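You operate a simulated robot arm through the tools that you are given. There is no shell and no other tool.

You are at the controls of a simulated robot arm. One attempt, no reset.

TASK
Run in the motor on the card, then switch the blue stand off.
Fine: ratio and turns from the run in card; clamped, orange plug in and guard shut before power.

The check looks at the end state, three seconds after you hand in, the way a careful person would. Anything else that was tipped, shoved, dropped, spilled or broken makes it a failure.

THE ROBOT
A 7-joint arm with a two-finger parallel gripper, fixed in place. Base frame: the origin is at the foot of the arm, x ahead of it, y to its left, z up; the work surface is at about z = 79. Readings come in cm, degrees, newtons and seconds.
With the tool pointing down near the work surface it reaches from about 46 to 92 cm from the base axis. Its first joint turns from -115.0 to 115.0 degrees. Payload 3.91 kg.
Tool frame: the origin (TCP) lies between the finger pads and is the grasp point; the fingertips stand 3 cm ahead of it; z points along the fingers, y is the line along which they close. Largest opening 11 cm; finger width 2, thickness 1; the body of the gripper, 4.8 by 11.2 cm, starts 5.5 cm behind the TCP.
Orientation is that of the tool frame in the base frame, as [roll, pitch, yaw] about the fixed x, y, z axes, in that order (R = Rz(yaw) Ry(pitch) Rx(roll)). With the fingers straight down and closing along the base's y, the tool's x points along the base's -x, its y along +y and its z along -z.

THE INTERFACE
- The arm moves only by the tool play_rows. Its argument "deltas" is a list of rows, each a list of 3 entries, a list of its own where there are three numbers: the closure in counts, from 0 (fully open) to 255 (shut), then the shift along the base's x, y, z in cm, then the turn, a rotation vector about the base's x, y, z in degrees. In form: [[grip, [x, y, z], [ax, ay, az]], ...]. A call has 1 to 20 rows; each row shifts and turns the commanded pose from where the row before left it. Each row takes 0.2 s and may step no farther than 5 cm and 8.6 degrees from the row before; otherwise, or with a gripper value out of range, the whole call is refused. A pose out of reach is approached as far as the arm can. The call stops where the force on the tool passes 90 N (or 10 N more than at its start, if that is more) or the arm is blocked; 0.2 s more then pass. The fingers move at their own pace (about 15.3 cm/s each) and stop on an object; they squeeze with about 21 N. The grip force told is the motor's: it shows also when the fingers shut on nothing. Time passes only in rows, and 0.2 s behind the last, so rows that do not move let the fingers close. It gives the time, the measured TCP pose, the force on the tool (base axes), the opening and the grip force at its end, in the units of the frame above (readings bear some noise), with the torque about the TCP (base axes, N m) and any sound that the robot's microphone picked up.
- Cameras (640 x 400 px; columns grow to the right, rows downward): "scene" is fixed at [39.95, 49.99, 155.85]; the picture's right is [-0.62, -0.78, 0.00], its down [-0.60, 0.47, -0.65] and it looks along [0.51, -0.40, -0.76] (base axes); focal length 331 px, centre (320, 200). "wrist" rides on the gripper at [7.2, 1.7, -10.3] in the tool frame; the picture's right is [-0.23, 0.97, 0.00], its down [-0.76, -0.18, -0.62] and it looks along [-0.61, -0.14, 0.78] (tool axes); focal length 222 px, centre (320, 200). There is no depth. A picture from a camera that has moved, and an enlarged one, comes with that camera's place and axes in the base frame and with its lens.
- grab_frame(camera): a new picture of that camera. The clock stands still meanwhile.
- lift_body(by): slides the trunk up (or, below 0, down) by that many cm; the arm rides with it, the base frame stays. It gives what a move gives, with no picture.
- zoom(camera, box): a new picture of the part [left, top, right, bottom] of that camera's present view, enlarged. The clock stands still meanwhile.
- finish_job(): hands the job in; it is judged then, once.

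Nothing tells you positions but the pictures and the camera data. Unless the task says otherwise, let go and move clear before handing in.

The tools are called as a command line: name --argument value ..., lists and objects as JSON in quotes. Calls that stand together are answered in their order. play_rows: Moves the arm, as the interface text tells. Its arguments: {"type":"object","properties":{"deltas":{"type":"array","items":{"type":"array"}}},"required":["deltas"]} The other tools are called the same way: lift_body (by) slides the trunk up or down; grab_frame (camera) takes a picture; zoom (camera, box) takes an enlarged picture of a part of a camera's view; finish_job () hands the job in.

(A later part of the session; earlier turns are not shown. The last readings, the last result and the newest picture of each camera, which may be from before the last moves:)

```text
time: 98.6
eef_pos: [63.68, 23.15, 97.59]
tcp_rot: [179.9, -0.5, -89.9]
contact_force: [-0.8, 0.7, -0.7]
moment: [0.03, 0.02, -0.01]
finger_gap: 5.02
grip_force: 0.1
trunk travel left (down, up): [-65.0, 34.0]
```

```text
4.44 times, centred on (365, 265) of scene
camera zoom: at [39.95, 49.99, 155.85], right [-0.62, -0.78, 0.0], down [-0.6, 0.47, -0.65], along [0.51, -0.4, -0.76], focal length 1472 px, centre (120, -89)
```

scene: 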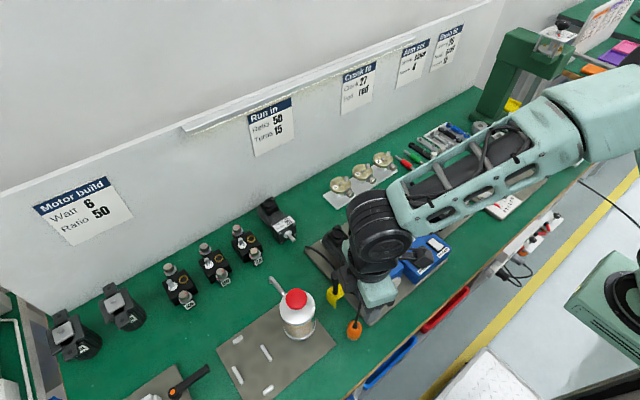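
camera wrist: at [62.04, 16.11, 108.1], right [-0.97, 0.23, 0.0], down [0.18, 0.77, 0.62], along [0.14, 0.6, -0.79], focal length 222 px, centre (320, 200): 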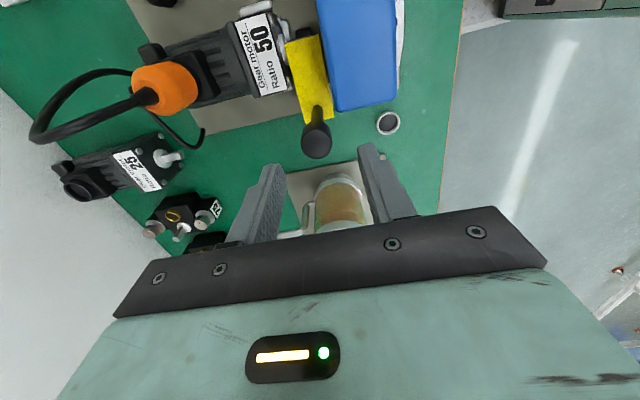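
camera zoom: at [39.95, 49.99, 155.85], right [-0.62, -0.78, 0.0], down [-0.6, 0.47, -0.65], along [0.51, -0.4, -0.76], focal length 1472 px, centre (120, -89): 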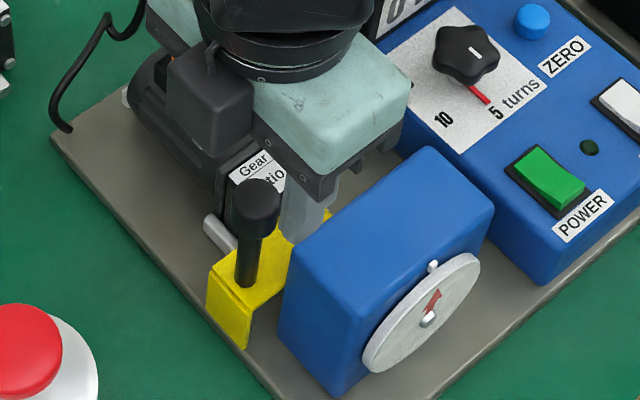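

The knob is now at about (63.8, 23.2). I'll close the fingers, come down behind it on the +y side at x ≈ 64.3, and push.

play_rows --deltas '[[200, [0.3, 1.5, 0], [0, 0, 0]], [255, [0.3, 1.5, 0], [0, 0, 0]], [255, [0, 0, -2], [0, 0, 0]], [255, [0, 0, -3], [0, 0, 0]], [255, [0, 0, -2.5], [0, 0, 0]], [255, [0, 0, 0], [0, 0, 0]]]'

zoom --camera "wrist" --box '[220, 80, 420, 230]'

```text
time: 100.0
eef_pos: [64.39, 26.18, 90.0]
tcp_rot: [-180.0, -0.5, -90.0]
contact_force: [0.2, 0.1, 0.0]
moment: [-0.04, -0.01, 0.01]
finger_gap: 0.0
grip_force: 21.2
trunk travel left (down, up): [-65.0, 34.0]
```

```text
2.67 times, centred on (320, 155) of wrist
camera zoom: at [62.84, 19.05, 100.43], right [-0.97, 0.23, 0.0], down [0.18, 0.77, 0.62], along [0.14, 0.6, -0.79], focal length 592 px, centre (320, 320)
```

zoom: 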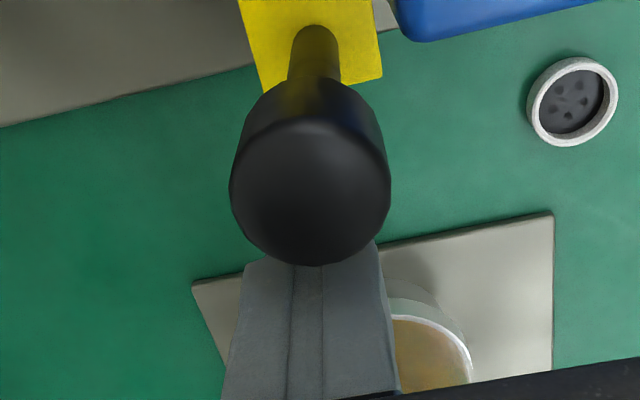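

The closed fingers are right behind the knob. I'll push in −y.

play_rows --deltas '[[255, [0, -0.4, 0], [0, 0, 0]], [255, [0, -0.4, 0], [0, 0, 0]], [255, [0, -0.4, 0], [0, 0, 0]], [255, [0, -0.4, 0], [0, 0, 0]], [255, [0, 0, 0], [0, 0, 0]]]'

play_rows --deltas '[[255, [0, -0.4, 0], [0, 0, 0]], [255, [0, -0.4, 0], [0, 0, 0]], [255, [0, -0.4, 0], [0, 0, 0]], [255, [0, 0, 0], [0, 0, 0]]]'

zoom --camera "scene" --box '[310, 220, 420, 310]'

```text
time: 101.2
eef_pos: [64.34, 24.42, 90.1]
tcp_rot: [-179.9, -0.6, -89.9]
contact_force: [-0.7, 0.5, 0.4]
moment: [0.02, -0.03, 0.0]
finger_gap: 0.02
grip_force: 21.1
trunk travel left (down, up): [-65.0, 34.0]
```

```text
time: 102.2
eef_pos: [64.2, 23.2, 89.95]
tcp_rot: [179.9, -0.5, -90.0]
contact_force: [-0.7, -0.5, 0.0]
moment: [0.0, 0.01, 0.0]
finger_gap: 0.01
grip_force: 21.1
trunk travel left (down, up): [-65.0, 34.0]
```

```text
4.44 times, centred on (365, 265) of scene
camera zoom: at [39.95, 49.99, 155.85], right [-0.62, -0.78, 0.0], down [-0.6, 0.47, -0.65], along [0.51, -0.4, -0.76], focal length 1472 px, centre (120, -89)
```

zoom: 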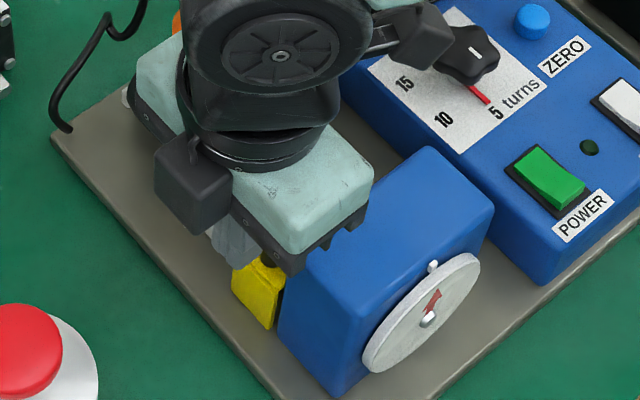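

The guard moves easily. Continuing until it stops.

play_rows --deltas '[[255, [0, -0.3, 0], [0, 0, 0]], [255, [0, -0.3, 0], [0, 0, 0]], [255, [0, -0.3, 0], [0, 0, 0]], [255, [0, 0, 0], [0, 0, 0]]]'

play_rows --deltas '[[255, [0, -0.2, 0], [0, 0, 0]], [255, [0, -0.2, 0], [0, 0, 0]], [255, [0, 0, 0], [0, 0, 0]]]'

play_rows --deltas '[[255, [0, -0.2, 0], [0, 0, 0]], [255, [0, -0.2, 0], [0, 0, 0]], [255, [0, 0, 0], [0, 0, 0]]]'

```text
time: 103.2
eef_pos: [64.18, 22.38, 89.88]
tcp_rot: [-180.0, -0.5, -90.0]
contact_force: [-0.4, 0.6, 0.6]
moment: [-0.02, -0.01, 0.02]
finger_gap: 0.0
grip_force: 21.2
trunk travel left (down, up): [-65.0, 34.0]
```

```text
time: 104.0
eef_pos: [64.34, 21.88, 89.98]
tcp_rot: [180.0, -0.4, -90.0]
contact_force: [1.4, 0.5, -0.9]
moment: [0.01, 0.0, 0.0]
finger_gap: 0.02
grip_force: 20.8
trunk travel left (down, up): [-65.0, 34.0]
```

```text
time: 104.8
eef_pos: [64.21, 21.8, 89.92]
tcp_rot: [-180.0, -0.3, -89.9]
contact_force: [1.6, 13.7, -0.6]
moment: [-0.11, 0.06, -0.02]
finger_gap: 0.0
grip_force: 21.2
trunk travel left (down, up): [-65.0, 34.0]
```

A firm stop at the expected place (about 7.3 cm of travel). One more small push to confirm, then back off.

play_rows --deltas '[[255, [0, -0.15, 0], [0, 0, 0]], [255, [0, 0, 0], [0, 0, 0]]]'

play_rows --deltas '[[255, [0, 0.6, 0], [0, 0, 0]], [255, [0, 0.8, 0], [0, 0, 0]], [255, [0, 0, 3], [0, 0, 0]], [255, [0, 0, 4], [0, 0, 0]], [255, [0, 0, 4], [0, 0, 0]], [255, [0, 0, 0], [0, 0, 0]]]'

grab_frame --camera "wrist"

zoom --camera "scene" --box '[310, 220, 420, 310]'

```text
time: 105.4
eef_pos: [64.31, 21.79, 89.95]
tcp_rot: [-180.0, -0.3, -89.9]
contact_force: [4.4, 27.0, -4.2]
moment: [-0.22, 0.04, -0.1]
finger_gap: 0.0
grip_force: 21.4
trunk travel left (down, up): [-65.0, 34.0]
```

```text
time: 106.8
eef_pos: [64.45, 22.97, 101.09]
tcp_rot: [180.0, -0.4, -90.0]
contact_force: [0.6, -0.5, 0.2]
moment: [0.01, -0.01, -0.01]
finger_gap: 0.0
grip_force: 21.5
trunk travel left (down, up): [-65.0, 34.0]
```

```text
taken
camera wrist: at [62.69, 15.79, 111.61], right [-0.97, 0.23, 0.0], down [0.18, 0.77, 0.62], along [0.14, 0.6, -0.79], focal length 222 px, centre (320, 200)
```

wrist: 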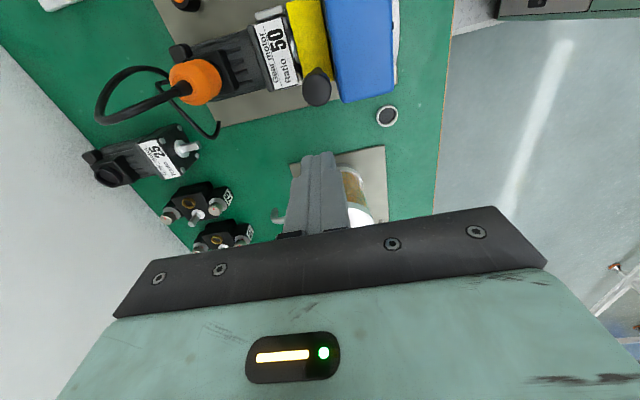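

```text
4.44 times, centred on (365, 265) of scene
camera zoom: at [39.95, 49.99, 155.85], right [-0.62, -0.78, 0.0], down [-0.6, 0.47, -0.65], along [0.51, -0.4, -0.76], focal length 1472 px, centre (120, -89)
```

zoom: 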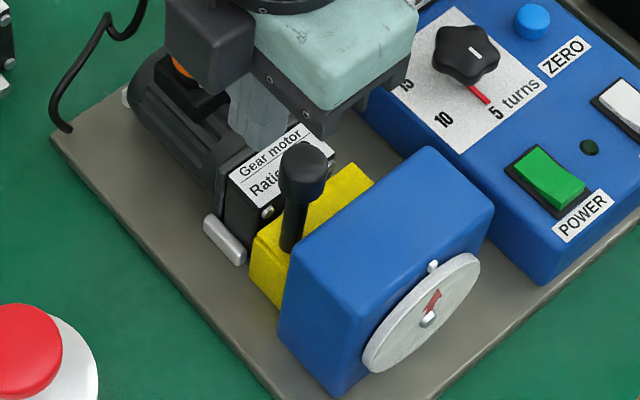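

The guard is shut over the coupling. Next the dial: knob at about (65.6, 4.9), pointer toward −x (5), with 15 roughly 120° clockwise from above. I'll turn to yaw 180 and hover over the dial to look.

play_rows --deltas '[[160, [0, -1.6, 0], [0, 0, -8.5]], [139, [0, -1.7, 0], [0, 0, -8.5]], [139, [0, -1.7, 0], [0, 0, -8.5]], [139, [0, -1.7, 0], [0, 0, -8.5]], [139, [0, -1.7, 0], [0, 0, -8.5]], [139, [0.1, -1.7, 0], [0, 0, -8.5]], [139, [0.2, -1.7, 0], [0, 0, -8.5]], [139, [0.2, -1.7, 0], [0, 0, -8.5]], [139, [0.2, -1.7, 0], [0, 0, -8.5]], [139, [0.2, -1.7, 0], [0, 0, -8.5]], [139, [0.2, -1.2, 0], [0, 0, -5]], [139, [0, 0, 0], [0, 0, 0]]]'

grab_frame --camera "wrist"

zoom --camera "wrist" --box '[240, 50, 400, 150]'

grab_frame --camera "scene"

```text
time: 109.4
eef_pos: [65.44, 4.81, 100.9]
tcp_rot: [179.9, -0.5, 179.9]
contact_force: [0.9, -0.1, -0.3]
moment: [-0.03, -0.01, 0.0]
finger_gap: 5.0
grip_force: 0.0
trunk travel left (down, up): [-65.0, 34.0]
```

```text
taken
camera wrist: at [58.35, 6.5, 111.44], right [0.23, 0.97, 0.0], down [0.77, -0.18, 0.62], along [0.6, -0.14, -0.79], focal length 222 px, centre (320, 200)
```

wrist: 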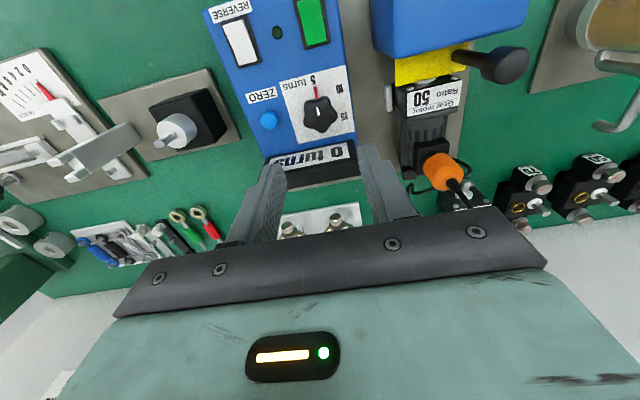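

```text
4.00 times, centred on (320, 100) of wrist
camera zoom: at [58.35, 6.5, 111.44], right [0.23, 0.97, 0.0], down [0.77, -0.18, 0.62], along [0.6, -0.14, -0.79], focal length 888 px, centre (320, 600)
```

zoom: 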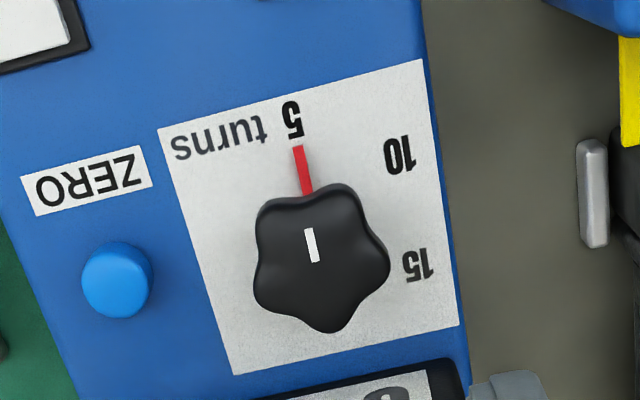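

```text
taken
```

scene: 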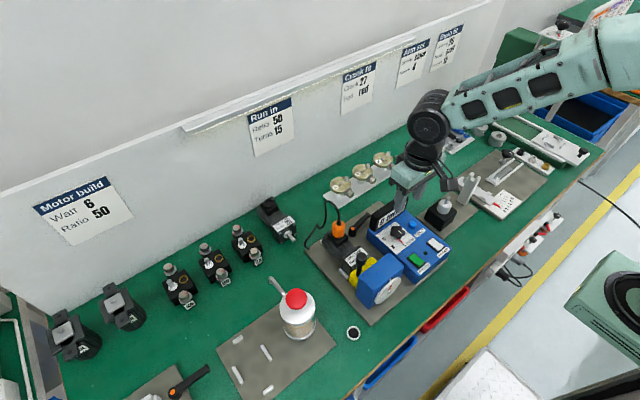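

The dial shows 5 at 180°, 10 at 120° and 15 at 60° around the knob centre near (65.6, 4.75), so the knob needs a 120° clockwise turn. I'll descend around the knob with the fingers on its ±y sides.

play_rows --deltas '[[128, [0.15, -0.05, -3], [0, -0.5, 0]], [128, [0, 0, -4], [0, 0, 0]], [128, [0, 0, -3.5], [0, 0, 0]], [128, [0, 0, -1.7], [0, 0, 0]], [128, [0, 0, 0], [0, 0, 0]]]'

zoom --camera "wrist" --box '[220, 80, 420, 220]'

zoom --camera "scene" --box '[355, 190, 455, 270]'

```text
time: 110.6
eef_pos: [65.6, 4.76, 88.76]
tcp_rot: [-180.0, 0.0, -179.9]
contact_force: [-0.2, 0.5, -0.3]
moment: [0.0, -0.02, 0.0]
finger_gap: 5.47
grip_force: 0.0
trunk travel left (down, up): [-65.0, 34.0]
```

```text
2.86 times, centred on (320, 150) of wrist
camera zoom: at [58.33, 6.59, 99.15], right [0.23, 0.97, 0.0], down [0.76, -0.18, 0.62], along [0.61, -0.14, -0.78], focal length 635 px, centre (320, 343)
```

zoom: 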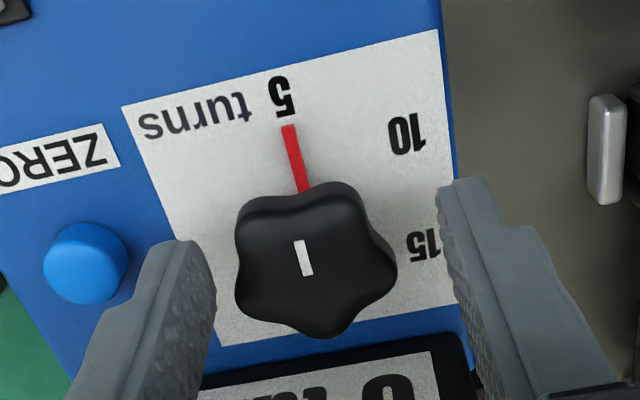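

```text
5.00 times, centred on (405, 230) of scene
camera zoom: at [39.95, 49.99, 155.85], right [-0.62, -0.78, 0.0], down [-0.6, 0.47, -0.65], along [0.51, -0.4, -0.76], focal length 1656 px, centre (-105, 50)
```

zoom: 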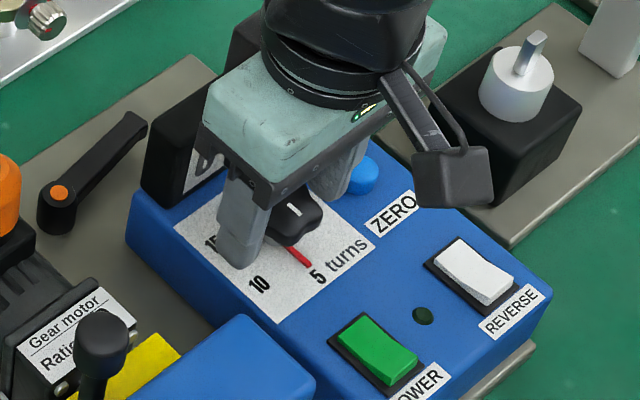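

The knob is centred between the fingers. I'll lower another 1.1 cm so the pads engage it, checking for contact.

play_rows --deltas '[[128, [0, 0, -0.4], [0, 0, 0]], [128, [0, 0, -0.4], [0, 0, 0]], [128, [0, 0, -0.2], [0, 0, 0]], [128, [0, 0, 0], [0, 0, 0]]]'

zoom --camera "scene" --box '[355, 200, 435, 260]'

```text
time: 111.6
eef_pos: [65.52, 4.68, 87.78]
tcp_rot: [180.0, 0.0, 180.0]
contact_force: [-0.1, 0.3, -0.1]
moment: [0.0, -0.02, -0.03]
finger_gap: 5.48
grip_force: 0.1
trunk travel left (down, up): [-65.0, 34.0]
```

```text
6.67 times, centred on (395, 230) of scene
camera zoom: at [39.95, 49.99, 155.85], right [-0.62, -0.78, 0.0], down [-0.6, 0.47, -0.65], along [0.51, -0.4, -0.76], focal length 2208 px, centre (-180, 0)
```

zoom: 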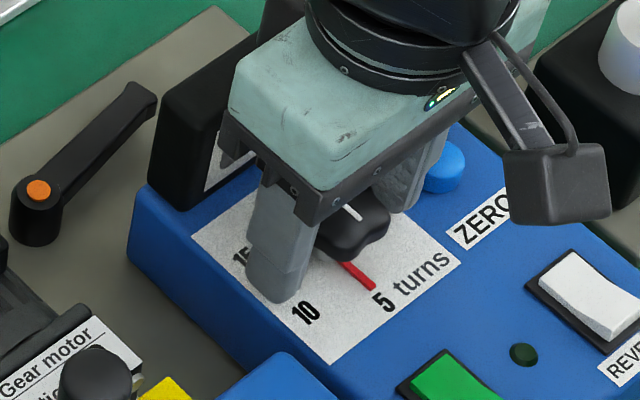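

Still no contact with the dial face. I'll close on the knob.

play_rows --deltas '[[160, [0, 0, 0], [0, 0, 0]], [200, [0, 0, 0], [0, 0, 0]], [255, [0, 0, 0], [0, 0, 0]], [255, [0, 0, 0], [0, 0, 0]], [255, [0, 0, 0], [0, 0, 0]]]'

play_rows --deltas '[[255, [0, 0, 0], [0, 0, -6]], [255, [0, 0, 0], [0, 0, -6]], [255, [0, 0, 0], [0, 0, -6]], [255, [0, 0, 0], [0, 0, 0]]]'

zoom --camera "wrist" --box '[220, 80, 420, 220]'

```text
time: 112.8
eef_pos: [65.54, 4.54, 87.74]
tcp_rot: [-179.9, 0.0, 179.9]
contact_force: [-0.1, -12.7, -0.1]
moment: [-0.4, 0.23, -0.02]
finger_gap: 3.67
grip_force: 44.7
trunk travel left (down, up): [-65.0, 34.0]
```

```text
time: 113.8
eef_pos: [65.6, 4.59, 87.79]
tcp_rot: [-180.0, 0.0, 161.9]
contact_force: [-1.2, -14.7, -1.2]
moment: [-0.29, -0.55, -0.01]
finger_gap: 3.67
grip_force: 45.4
trunk travel left (down, up): [-65.0, 34.0]
```

```text
2.86 times, centred on (320, 150) of wrist
camera zoom: at [59.26, 8.53, 98.2], right [0.52, 0.86, 0.0], down [0.67, -0.41, 0.62], along [0.53, -0.32, -0.78], focal length 635 px, centre (320, 343)
```

zoom: 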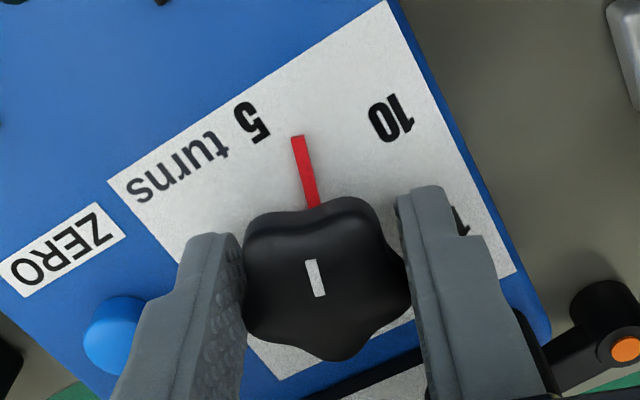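

The knob turns with the hand, and the red pointer moves with it. I'll relieve the small side load and keep turning to a total of 120°.

play_rows --deltas '[[255, [0, -0.1, 0], [0, 0, -6]], [255, [0, 0, 0], [0, 0, -7]], [255, [0, 0, 0], [0, 0, -7]], [255, [0, 0, 0], [0, 0, -7]], [255, [0, 0, 0], [0, 0, -7]], [255, [0, 0, 0], [0, 0, -8]], [255, [0, 0, 0], [0, 0, 0]]]'

zoom --camera "wrist" --box '[220, 80, 420, 220]'

```text
time: 115.4
eef_pos: [65.57, 4.73, 87.67]
tcp_rot: [179.9, 0.1, 119.9]
contact_force: [10.8, 6.0, -1.5]
moment: [0.44, 0.01, 0.01]
finger_gap: 3.65
grip_force: 45.3
trunk travel left (down, up): [-65.0, 34.0]
```

```text
2.86 times, centred on (320, 150) of wrist
camera zoom: at [63.51, 11.89, 98.21], right [0.96, 0.29, 0.0], down [0.22, -0.75, 0.62], along [0.18, -0.6, -0.78], focal length 635 px, centre (320, 343)
```

zoom: 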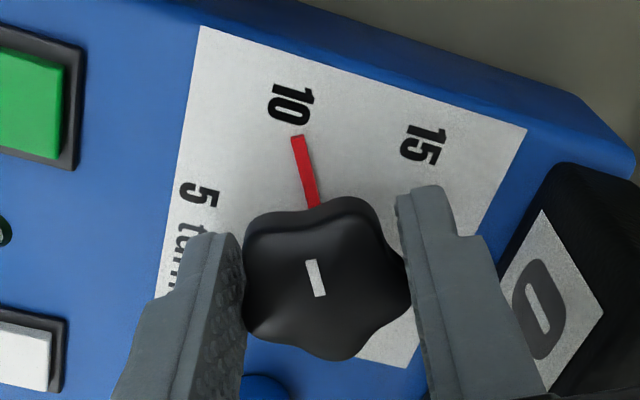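

Exactly at 10 after 60°. I'll turn the remaining 60°.

play_rows --deltas '[[255, [0.08, 0.05, 0], [0, 0, -7.5]], [255, [0, 0, 0], [0, 0, -7.5]], [255, [0, 0, 0], [0, 0, -7.5]], [255, [0, 0, 0], [0, 0, -7.5]], [255, [0, 0, 0], [0, 0, -7.5]], [255, [0, 0, 0], [0, 0, -7.5]], [255, [0, 0, 0], [0, 0, -7.5]], [255, [0, 0, 0], [0, 0, -7.5]], [255, [0, 0, 0], [0, 0, 0]]]'

zoom --camera "wrist" --box '[220, 80, 420, 220]'

zoom --camera "scene" --box '[355, 200, 455, 270]'

```text
time: 117.4
eef_pos: [65.69, 4.78, 87.67]
tcp_rot: [179.8, 0.1, 59.9]
contact_force: [20.7, 17.7, -5.6]
moment: [0.69, -0.48, 0.08]
finger_gap: 3.65
grip_force: 44.6
trunk travel left (down, up): [-65.0, 34.0]
```

```text
2.86 times, centred on (320, 150) of wrist
camera zoom: at [70.92, 10.21, 98.22], right [0.73, -0.68, 0.0], down [-0.54, -0.57, 0.62], along [-0.43, -0.45, -0.78], focal length 635 px, centre (320, 343)
```

zoom: 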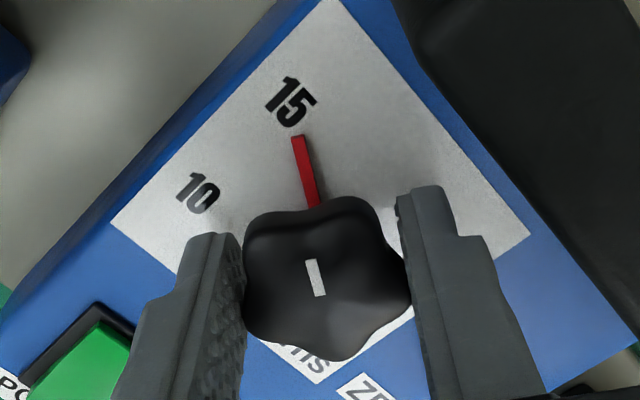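

```text
5.71 times, centred on (405, 235) of scene
camera zoom: at [39.95, 49.99, 155.85], right [-0.62, -0.78, 0.0], down [-0.6, 0.47, -0.65], along [0.51, -0.4, -0.76], focal length 1892 px, centre (-166, 0)
```

zoom: 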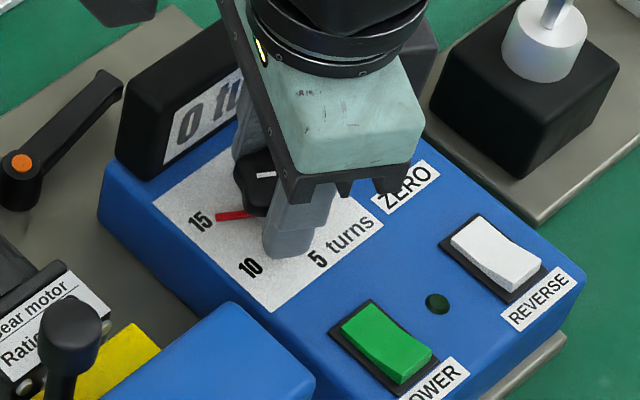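

The pointer is at 15. I'll relieve the side load, open and rise.

play_rows --deltas '[[255, [0.1, 0.08, 0], [0, 0, 0]], [255, [0, 0, 0], [0, 0, 0]], [200, [0, 0, 0], [0, 0, 0]], [128, [0, 0, 0], [0, 0, 0]], [128, [0, 0, 0], [0, 0, 0]], [128, [0, 0, 1], [0, 0, 0]], [128, [0, 0, 3], [0, 0, 0]], [128, [0, 0, 4], [0, 0, 0]], [128, [0, 0, 4], [0, 0, 0]], [128, [0, 0, 0], [0, 0, 0]]]'

grab_frame --camera "wrist"

zoom --camera "wrist" --box '[240, 40, 400, 140]'

zoom --camera "scene" --box '[355, 200, 455, 270]'

```text
time: 119.6
eef_pos: [65.58, 4.68, 99.61]
tcp_rot: [179.9, 0.0, 60.0]
contact_force: [-0.2, -0.3, -1.3]
moment: [0.01, 0.0, -0.02]
finger_gap: 5.5
grip_force: 0.1
trunk travel left (down, up): [-65.0, 34.0]
```

```text
taken
camera wrist: at [70.79, 10.24, 110.13], right [0.73, -0.68, 0.0], down [-0.53, -0.57, 0.62], along [-0.43, -0.46, -0.78], focal length 222 px, centre (320, 200)
```

wrist: 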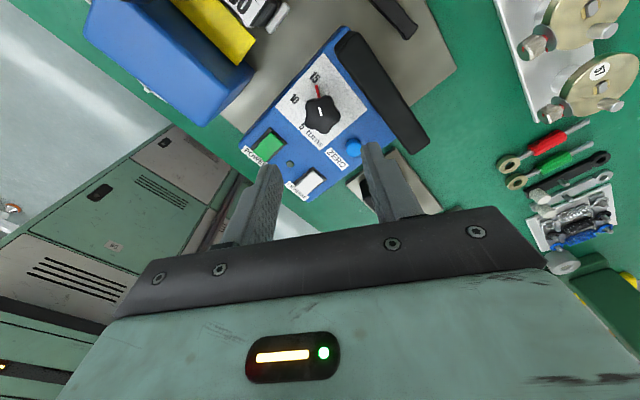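

```text
4.00 times, centred on (320, 90) of wrist
camera zoom: at [70.79, 10.24, 110.13], right [0.73, -0.68, 0.0], down [-0.53, -0.57, 0.62], along [-0.43, -0.46, -0.78], focal length 888 px, centre (320, 640)
```

zoom: 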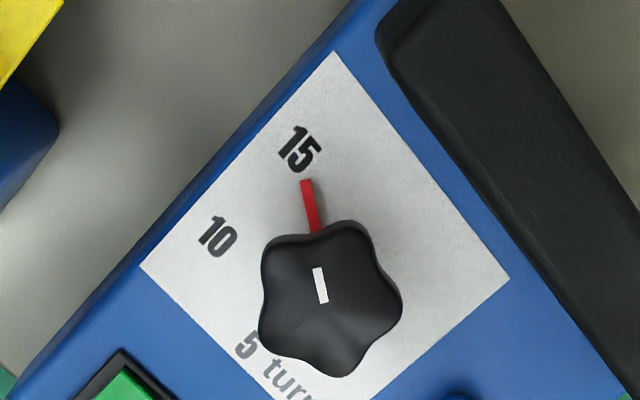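

```text
5.71 times, centred on (405, 235) of scene
camera zoom: at [39.95, 49.99, 155.85], right [-0.62, -0.78, 0.0], down [-0.6, 0.47, -0.65], along [0.51, -0.4, -0.76], focal length 1892 px, centre (-166, 0)
```

zoom: 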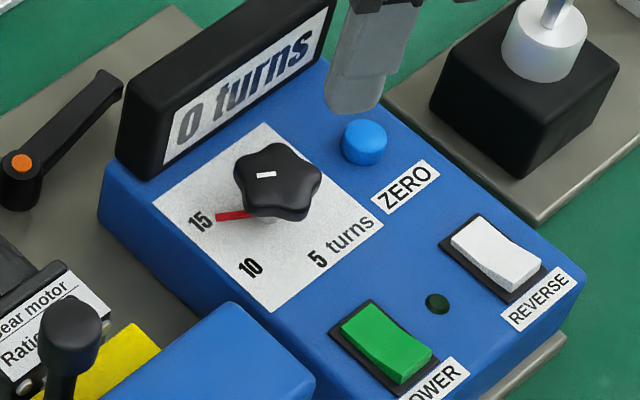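

The dial is at 15 and the counter reads 0. Before power, I'll look closely at the power rocker to see which end is raised, and double-check plug, guard and clamp.

zoom --camera "scene" --box '[405, 240, 460, 275]'

zoom --camera "wrist" --box '[230, 115, 340, 205]'

zoom --camera "scene" --box '[300, 180, 420, 310]'

```text
11.43 times, centred on (432, 258) of scene
camera zoom: at [39.95, 49.99, 155.85], right [-0.62, -0.78, 0.0], down [-0.6, 0.47, -0.65], along [0.51, -0.4, -0.76], focal length 3785 px, centre (-966, -457)
```

zoom: 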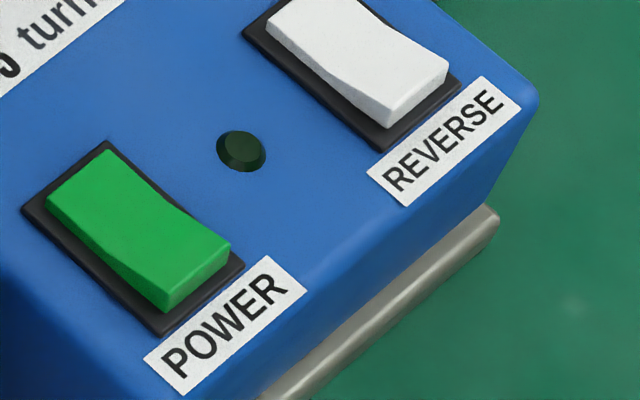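

```text
4.44 times, centred on (285, 160) of wrist
camera zoom: at [70.79, 10.24, 110.13], right [0.73, -0.68, 0.0], down [-0.53, -0.57, 0.62], along [-0.43, -0.46, -0.78], focal length 987 px, centre (476, 378)
```

zoom: 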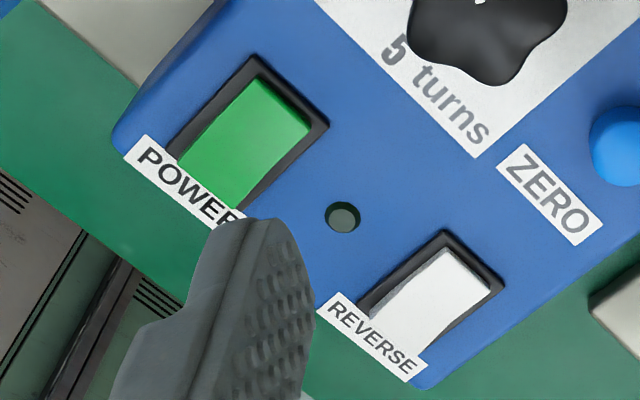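

```text
3.08 times, centred on (360, 245) of scene
camera zoom: at [39.95, 49.99, 155.85], right [-0.62, -0.78, 0.0], down [-0.6, 0.47, -0.65], along [0.51, -0.4, -0.76], focal length 1019 px, centre (197, 62)
```

zoom: 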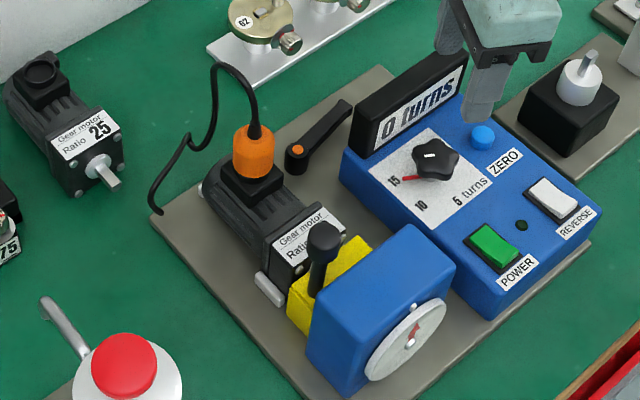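

Plug, guard and clamp are all in place, and the rocker's −x end (by the POWER label) is the raised one at about (56.6, 5.75). I'll turn to yaw 180 with closed fingers and hover over that end.

play_rows --deltas '[[200, [-0.6, 0.1, 0], [0, 0, 8.5]], [255, [-0.6, 0.1, 0], [0, 0, 8.5]], [255, [-0.6, 0.1, 0], [0, 0, 8.5]], [255, [-0.6, 0.1, 0], [0, 0, 8.5]], [255, [-0.6, 0.1, 0], [0, 0, 8.5]], [255, [-0.6, 0.1, 0], [0, 0, 8.5]], [255, [-0.6, 0.1, 0], [0, 0, 8.5]], [255, [-0.7, 0.1, 0], [0, 0, 8.5]], [255, [-0.7, 0.1, 0], [0, 0, 8.5]], [255, [-0.7, 0.1, 0], [0, 0, 8.5]], [255, [-0.7, 0.07, 0], [0, 0, 8.5]], [255, [-0.7, 0, 0], [0, 0, 8.5]], [255, [-0.7, 0, 0], [0, 0, 8.5]], [255, [-0.6, 0, 0], [0, 0, 8.5]], [255, [0, 0, -2], [0, 0, 1]], [255, [0, 0, -3], [0, 0, 0]], [255, [0, 0, 0], [0, 0, 0]]]'

grab_frame --camera "wrist"

zoom --camera "wrist" --box '[240, 70, 400, 190]'

```text
time: 123.2
eef_pos: [56.81, 5.76, 94.89]
tcp_rot: [180.0, -0.1, -180.0]
contact_force: [0.1, -0.9, -0.3]
moment: [-0.03, 0.01, 0.04]
finger_gap: 0.01
grip_force: 21.0
trunk travel left (down, up): [-65.0, 34.0]
```

```text
taken
camera wrist: at [49.56, 7.44, 105.32], right [0.23, 0.97, 0.0], down [0.76, -0.18, 0.62], along [0.61, -0.14, -0.78], focal length 222 px, centre (320, 200)
```

wrist: 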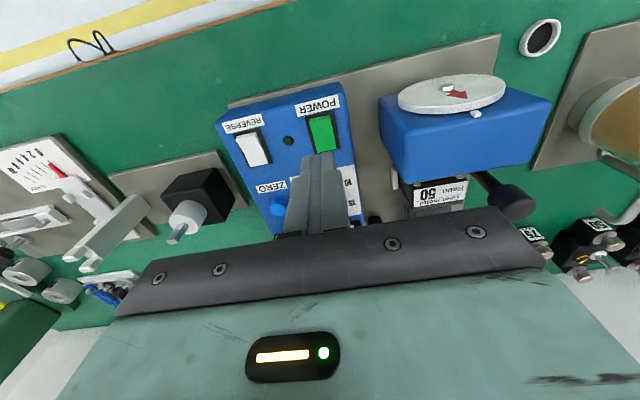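

```text
3.33 times, centred on (320, 130) of wrist
camera zoom: at [49.56, 7.44, 105.32], right [0.23, 0.97, 0.0], down [0.76, -0.18, 0.62], along [0.61, -0.14, -0.78], focal length 740 px, centre (320, 433)
```

zoom: 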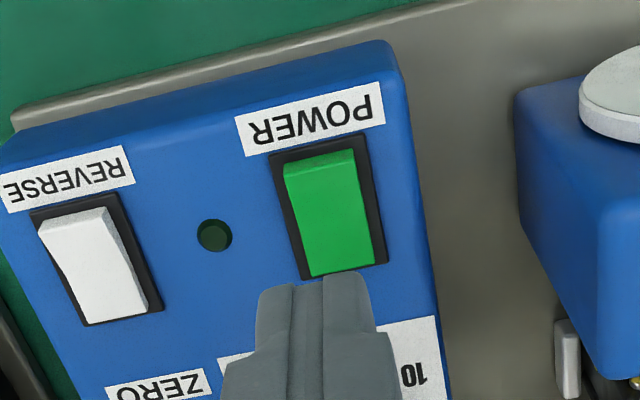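

The TCP is over the raised −x end of the power rocker. I'll come down and press it in small steps.

play_rows --deltas '[[255, [-0.1, 0.1, -2.5], [0, 0, 0]], [255, [0, 0, -2.5], [0, 0, 0]], [255, [0, 0, -1], [0, 0, 0]], [255, [0, 0, 0], [0, 0, 0]]]'

zoom --camera "wrist" --box '[260, 80, 400, 180]'

zoom --camera "scene" --box '[395, 220, 465, 275]'

```text
time: 124.2
eef_pos: [56.58, 5.87, 89.0]
tcp_rot: [180.0, 0.0, 180.0]
contact_force: [0.2, -1.1, 0.2]
moment: [-0.02, 0.0, 0.01]
finger_gap: 0.0
grip_force: 20.8
trunk travel left (down, up): [-65.0, 34.0]
```

```text
4.00 times, centred on (330, 130) of wrist
camera zoom: at [49.52, 7.68, 99.3], right [0.23, 0.97, 0.0], down [0.76, -0.18, 0.62], along [0.61, -0.14, -0.78], focal length 888 px, centre (280, 480)
```

zoom: 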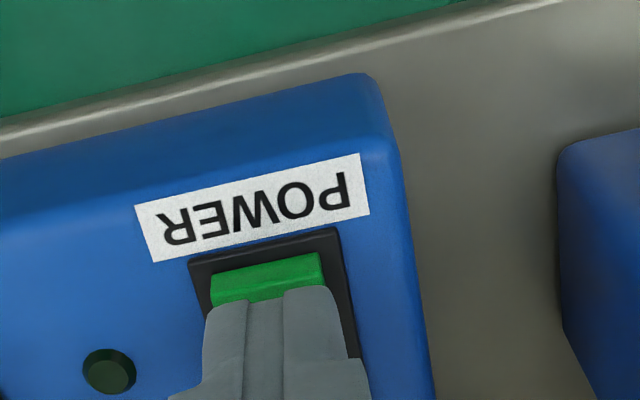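

```text
7.27 times, centred on (430, 248) of scene
camera zoom: at [39.95, 49.99, 155.85], right [-0.62, -0.78, 0.0], down [-0.6, 0.47, -0.65], along [0.51, -0.4, -0.76], focal length 2409 px, centre (-480, -146)
```

zoom: 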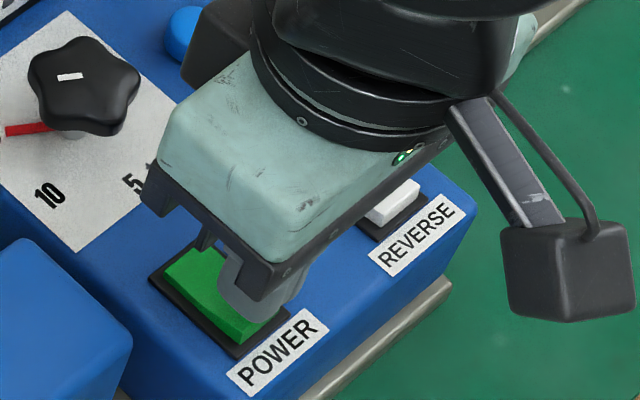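

Lined up over the raised end. Pressing down now in small steps.

play_rows --deltas '[[255, [-0.1, 0, -0.4], [0, 0, 0]], [255, [0, 0, -0.3], [0, 0, 0]], [255, [0, 0, -0.2], [0, 0, 0]], [255, [0, 0, 0], [0, 0, 0]]]'

play_rows --deltas '[[255, [0, 0, -0.2], [0, 0, 0]], [255, [0, 0, -0.1], [0, 0, 0]], [255, [0, 0, 0], [0, 0, 0]]]'

```text
time: 125.2
eef_pos: [56.56, 5.98, 87.98]
tcp_rot: [-180.0, -0.1, -180.0]
contact_force: [0.0, -0.2, 1.0]
moment: [-0.03, 0.04, 0.0]
finger_gap: 0.0
grip_force: 21.6
trunk travel left (down, up): [-65.0, 34.0]
```

```text
time: 126.0
eef_pos: [56.48, 5.98, 87.69]
tcp_rot: [179.9, 0.3, 180.0]
contact_force: [0.2, -5.4, 37.5]
moment: [-0.24, -0.41, 0.36]
finger_gap: 0.0
grip_force: 20.8
trunk travel left (down, up): [-65.0, 34.0]
```

A firm 37 N contact. I'll lift a little and check whether the rocker flipped or anything is running.

play_rows --deltas '[[255, [0, 0, 0.5], [0, 0, 0]], [255, [0, 0, 2], [0, 0, 0]], [255, [0, 0, 0], [0, 0, 0]]]'

zoom --camera "scene" --box '[340, 200, 460, 290]'

zoom --camera "wrist" --box '[240, 70, 400, 190]'

```text
time: 126.8
eef_pos: [56.46, 5.81, 90.16]
tcp_rot: [-180.0, -0.1, -180.0]
contact_force: [-0.1, 0.4, -0.2]
moment: [0.01, -0.01, -0.03]
finger_gap: 0.0
grip_force: 20.7
trunk travel left (down, up): [-65.0, 34.0]
```

```text
4.44 times, centred on (400, 245) of scene
camera zoom: at [39.95, 49.99, 155.85], right [-0.62, -0.78, 0.0], down [-0.6, 0.47, -0.65], along [0.51, -0.4, -0.76], focal length 1472 px, centre (-36, 0)
```

zoom: 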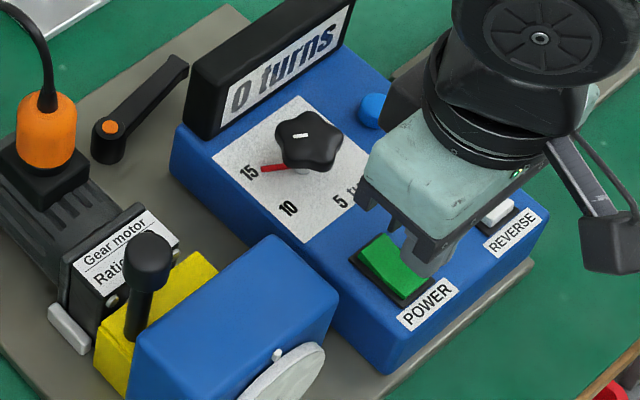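

```text
3.33 times, centred on (320, 130) of wrist
camera zoom: at [49.26, 7.6, 100.47], right [0.23, 0.97, 0.0], down [0.76, -0.18, 0.62], along [0.61, -0.14, -0.78], focal length 740 px, centre (320, 433)
```

zoom: 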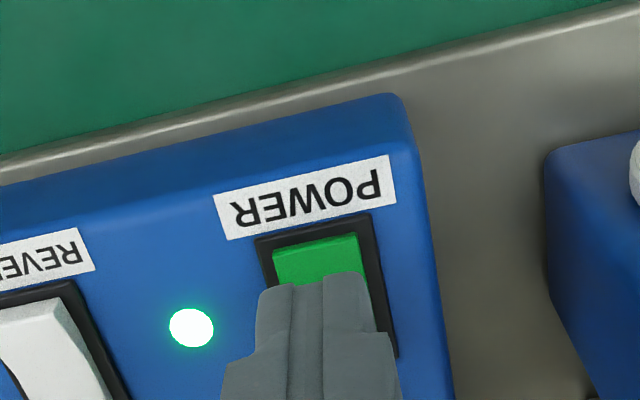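

The lamp is lit, so the power is on. I'll wait a moment and watch the counter and the disc.

play_rows --deltas '[[255, [0, 0, 0], [0, 0, 0]], [255, [0, 0, 0], [0, 0, 0]], [255, [0, 0, 0], [0, 0, 0]], [255, [0, 0, 0], [0, 0, 0]]]'

zoom --camera "scene" --box '[340, 200, 460, 290]'

grab_frame --camera "wrist"

```text
time: 127.8
eef_pos: [56.44, 6.03, 89.98]
tcp_rot: [180.0, 0.0, -180.0]
contact_force: [0.4, -0.2, 0.3]
moment: [-0.03, 0.0, -0.01]
finger_gap: 0.03
grip_force: 20.8
trunk travel left (down, up): [-65.0, 34.0]
```

```text
4.44 times, centred on (400, 245) of scene
camera zoom: at [39.95, 49.99, 155.85], right [-0.62, -0.78, 0.0], down [-0.6, 0.47, -0.65], along [0.51, -0.4, -0.76], focal length 1472 px, centre (-36, 0)
```

zoom: 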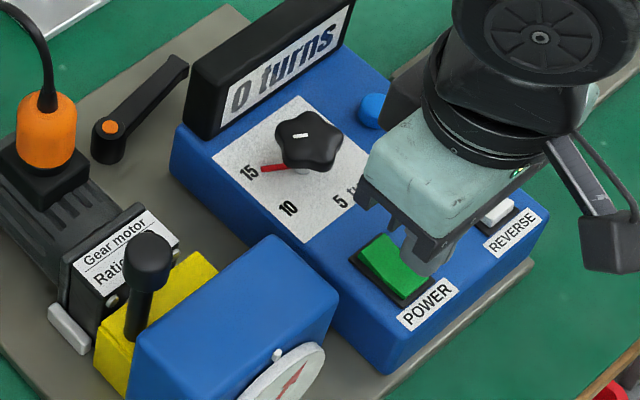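

```text
taken
camera wrist: at [49.28, 7.59, 100.49], right [0.23, 0.97, 0.0], down [0.76, -0.18, 0.62], along [0.61, -0.14, -0.78], focal length 222 px, centre (320, 200)
```

wrist: 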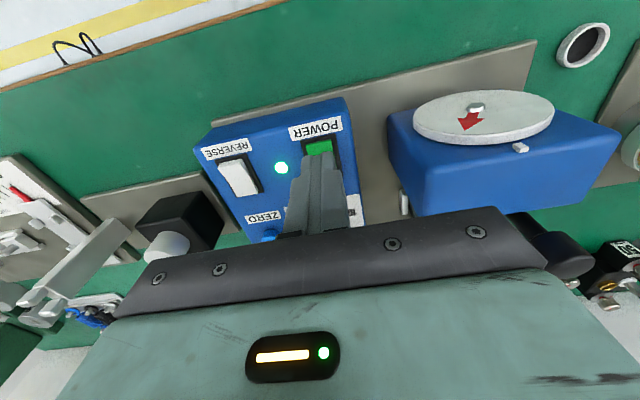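

The disc's red arrow has moved, so it is running. I'll wait a couple of seconds more and read the counter.

play_rows --deltas '[[255, [0, 0, 0], [0, 0, 0]], [255, [0, 0, 0], [0, 0, 0]], [255, [0, 0, 0], [0, 0, 0]], [255, [0, 0, 0], [0, 0, 0]], [255, [0, 0, 0], [0, 0, 0]], [255, [0, 0, 0], [0, 0, 0]], [255, [0, 0, 0], [0, 0, 0]], [255, [0, 0, 0], [0, 0, 0]], [255, [0, 0, 0], [0, 0, 0]]]'

zoom --camera "scene" --box '[340, 200, 460, 290]'

zoom --camera "wrist" --box '[380, 70, 580, 190]'

```text
time: 129.8
eef_pos: [56.55, 5.85, 90.08]
tcp_rot: [-179.9, 0.1, 180.0]
contact_force: [0.1, -0.5, 0.7]
moment: [-0.02, -0.03, 0.0]
finger_gap: 0.04
grip_force: 20.5
trunk travel left (down, up): [-65.0, 34.0]
```

```text
4.44 times, centred on (400, 245) of scene
camera zoom: at [39.95, 49.99, 155.85], right [-0.62, -0.78, 0.0], down [-0.6, 0.47, -0.65], along [0.51, -0.4, -0.76], focal length 1472 px, centre (-36, 0)
```

zoom: 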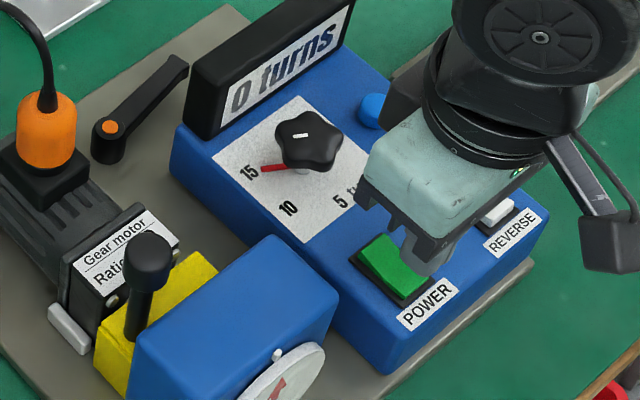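

```text
3.20 times, centred on (480, 130) of wrist
camera zoom: at [49.28, 7.59, 100.49], right [0.23, 0.97, 0.0], down [0.76, -0.18, 0.62], along [0.61, -0.14, -0.78], focal length 711 px, centre (-192, 424)
```

zoom: 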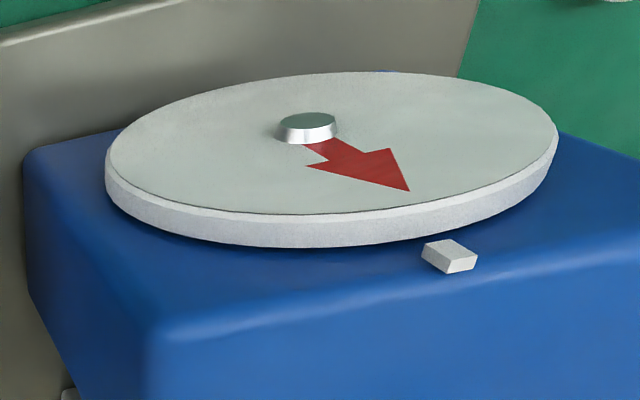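

The arrow is turning, but the counter still shows 0. I'll take shorter time steps to gauge the speed.

play_rows --deltas '[[255, [0, 0, 0], [0, 0, 0]], [255, [0, 0, 0], [0, 0, 0]]]'

zoom --camera "wrist" --box '[380, 70, 580, 190]'

zoom --camera "scene" --box '[375, 190, 445, 235]'

play_rows --deltas '[[255, [0, 0, 0], [0, 0, 0]], [255, [0, 0, 0], [0, 0, 0]]]'

zoom --camera "wrist" --box '[380, 70, 580, 190]'

zoom --camera "scene" --box '[375, 190, 445, 235]'

```text
time: 130.4
eef_pos: [56.51, 5.97, 90.01]
tcp_rot: [180.0, 0.0, -180.0]
contact_force: [-0.1, 0.3, 0.3]
moment: [0.01, 0.03, 0.0]
finger_gap: 0.03
grip_force: 20.9
trunk travel left (down, up): [-65.0, 34.0]
```

```text
3.20 times, centred on (480, 130) of wrist
camera zoom: at [49.28, 7.59, 100.49], right [0.23, 0.97, 0.0], down [0.76, -0.18, 0.62], along [0.61, -0.14, -0.78], focal length 711 px, centre (-192, 424)
```

zoom: 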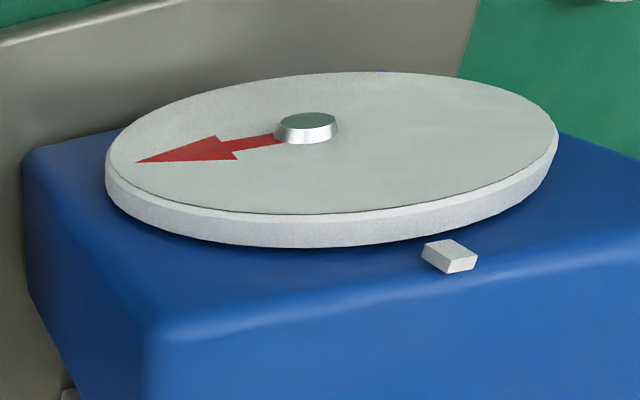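

```text
8.89 times, centred on (410, 212) of scene
camera zoom: at [39.95, 49.99, 155.85], right [-0.62, -0.78, 0.0], down [-0.6, 0.47, -0.65], along [0.51, -0.4, -0.76], focal length 2944 px, centre (-480, 89)
```

zoom: 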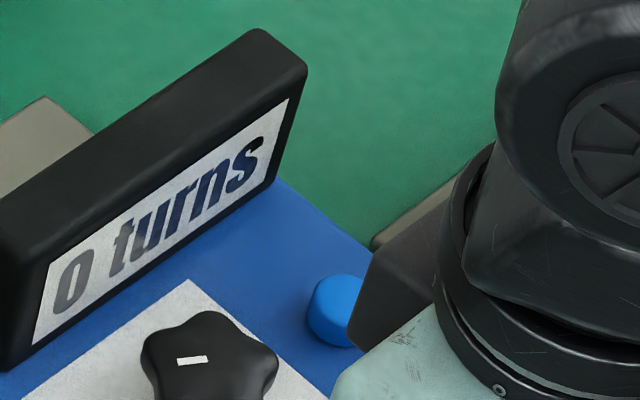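

```text
time: 131.0
eef_pos: [56.42, 5.93, 90.09]
tcp_rot: [-180.0, 0.0, -180.0]
contact_force: [-0.4, -1.1, 0.2]
moment: [-0.01, 0.01, -0.04]
finger_gap: 0.01
grip_force: 20.6
trunk travel left (down, up): [-65.0, 34.0]
```

```text
3.20 times, centred on (480, 130) of wrist
camera zoom: at [49.28, 7.59, 100.49], right [0.23, 0.97, 0.0], down [0.76, -0.18, 0.62], along [0.61, -0.14, -0.78], focal length 711 px, centre (-192, 424)
```

zoom: 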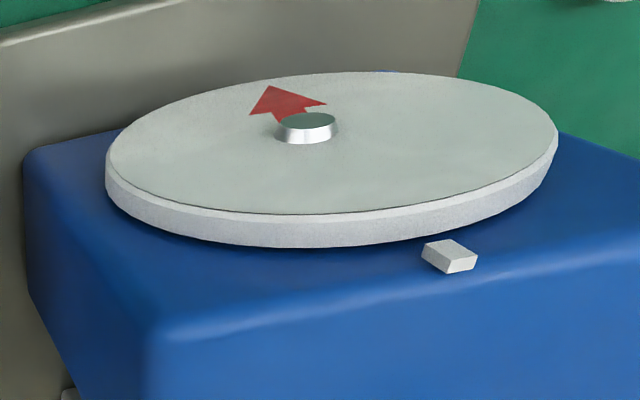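

```text
8.89 times, centred on (410, 212) of scene
camera zoom: at [39.95, 49.99, 155.85], right [-0.62, -0.78, 0.0], down [-0.6, 0.47, -0.65], along [0.51, -0.4, -0.76], focal length 2944 px, centre (-480, 89)
```

zoom: 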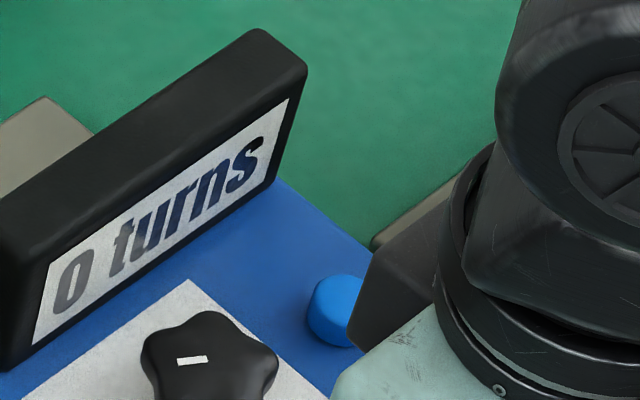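

The disc turns at roughly 0.45 rev/s, so 15 turns takes about 35 s. I'll wait 4 s and see whether the counter advances.

play_rows --deltas '[[255, [0, 0, 0], [0, 0, 0]], [255, [0, 0, 0], [0, 0, 0]], [255, [0, 0, 0], [0, 0, 0]], [255, [0, 0, 0], [0, 0, 0]], [255, [0, 0, 0], [0, 0, 0]], [255, [0, 0, 0], [0, 0, 0]], [255, [0, 0, 0], [0, 0, 0]], [255, [0, 0, 0], [0, 0, 0]], [255, [0, 0, 0], [0, 0, 0]], [255, [0, 0, 0], [0, 0, 0]], [255, [0, 0, 0], [0, 0, 0]], [255, [0, 0, 0], [0, 0, 0]], [255, [0, 0, 0], [0, 0, 0]], [255, [0, 0, 0], [0, 0, 0]], [255, [0, 0, 0], [0, 0, 0]]]'

zoom --camera "scene" --box '[340, 190, 460, 290]'

zoom --camera "wrist" --box '[380, 70, 580, 190]'

```text
time: 134.2
eef_pos: [56.5, 5.97, 90.06]
tcp_rot: [180.0, 0.1, 179.9]
contact_force: [-0.2, -0.3, -0.1]
moment: [0.02, -0.02, 0.0]
finger_gap: 0.04
grip_force: 20.7
trunk travel left (down, up): [-65.0, 34.0]
```

```text
4.00 times, centred on (400, 240) of scene
camera zoom: at [39.95, 49.99, 155.85], right [-0.62, -0.78, 0.0], down [-0.6, 0.47, -0.65], along [0.51, -0.4, -0.76], focal length 1325 px, centre (0, 40)
```

zoom: 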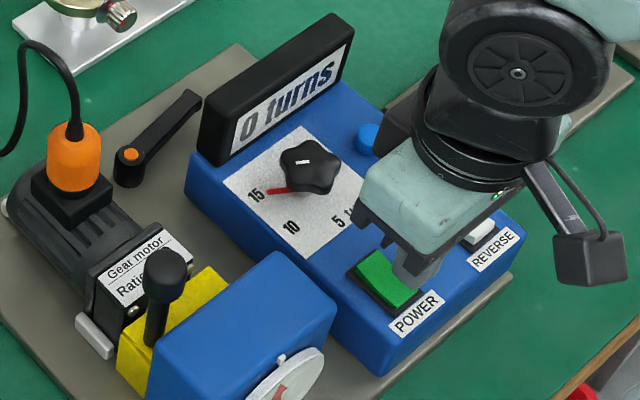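

```text
3.20 times, centred on (480, 130) of wrist
camera zoom: at [49.28, 7.59, 100.49], right [0.23, 0.97, 0.0], down [0.76, -0.18, 0.62], along [0.61, -0.14, -0.78], focal length 711 px, centre (-192, 424)
```

zoom: 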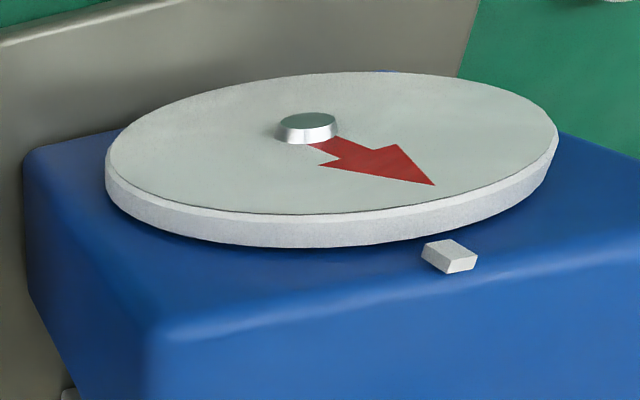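

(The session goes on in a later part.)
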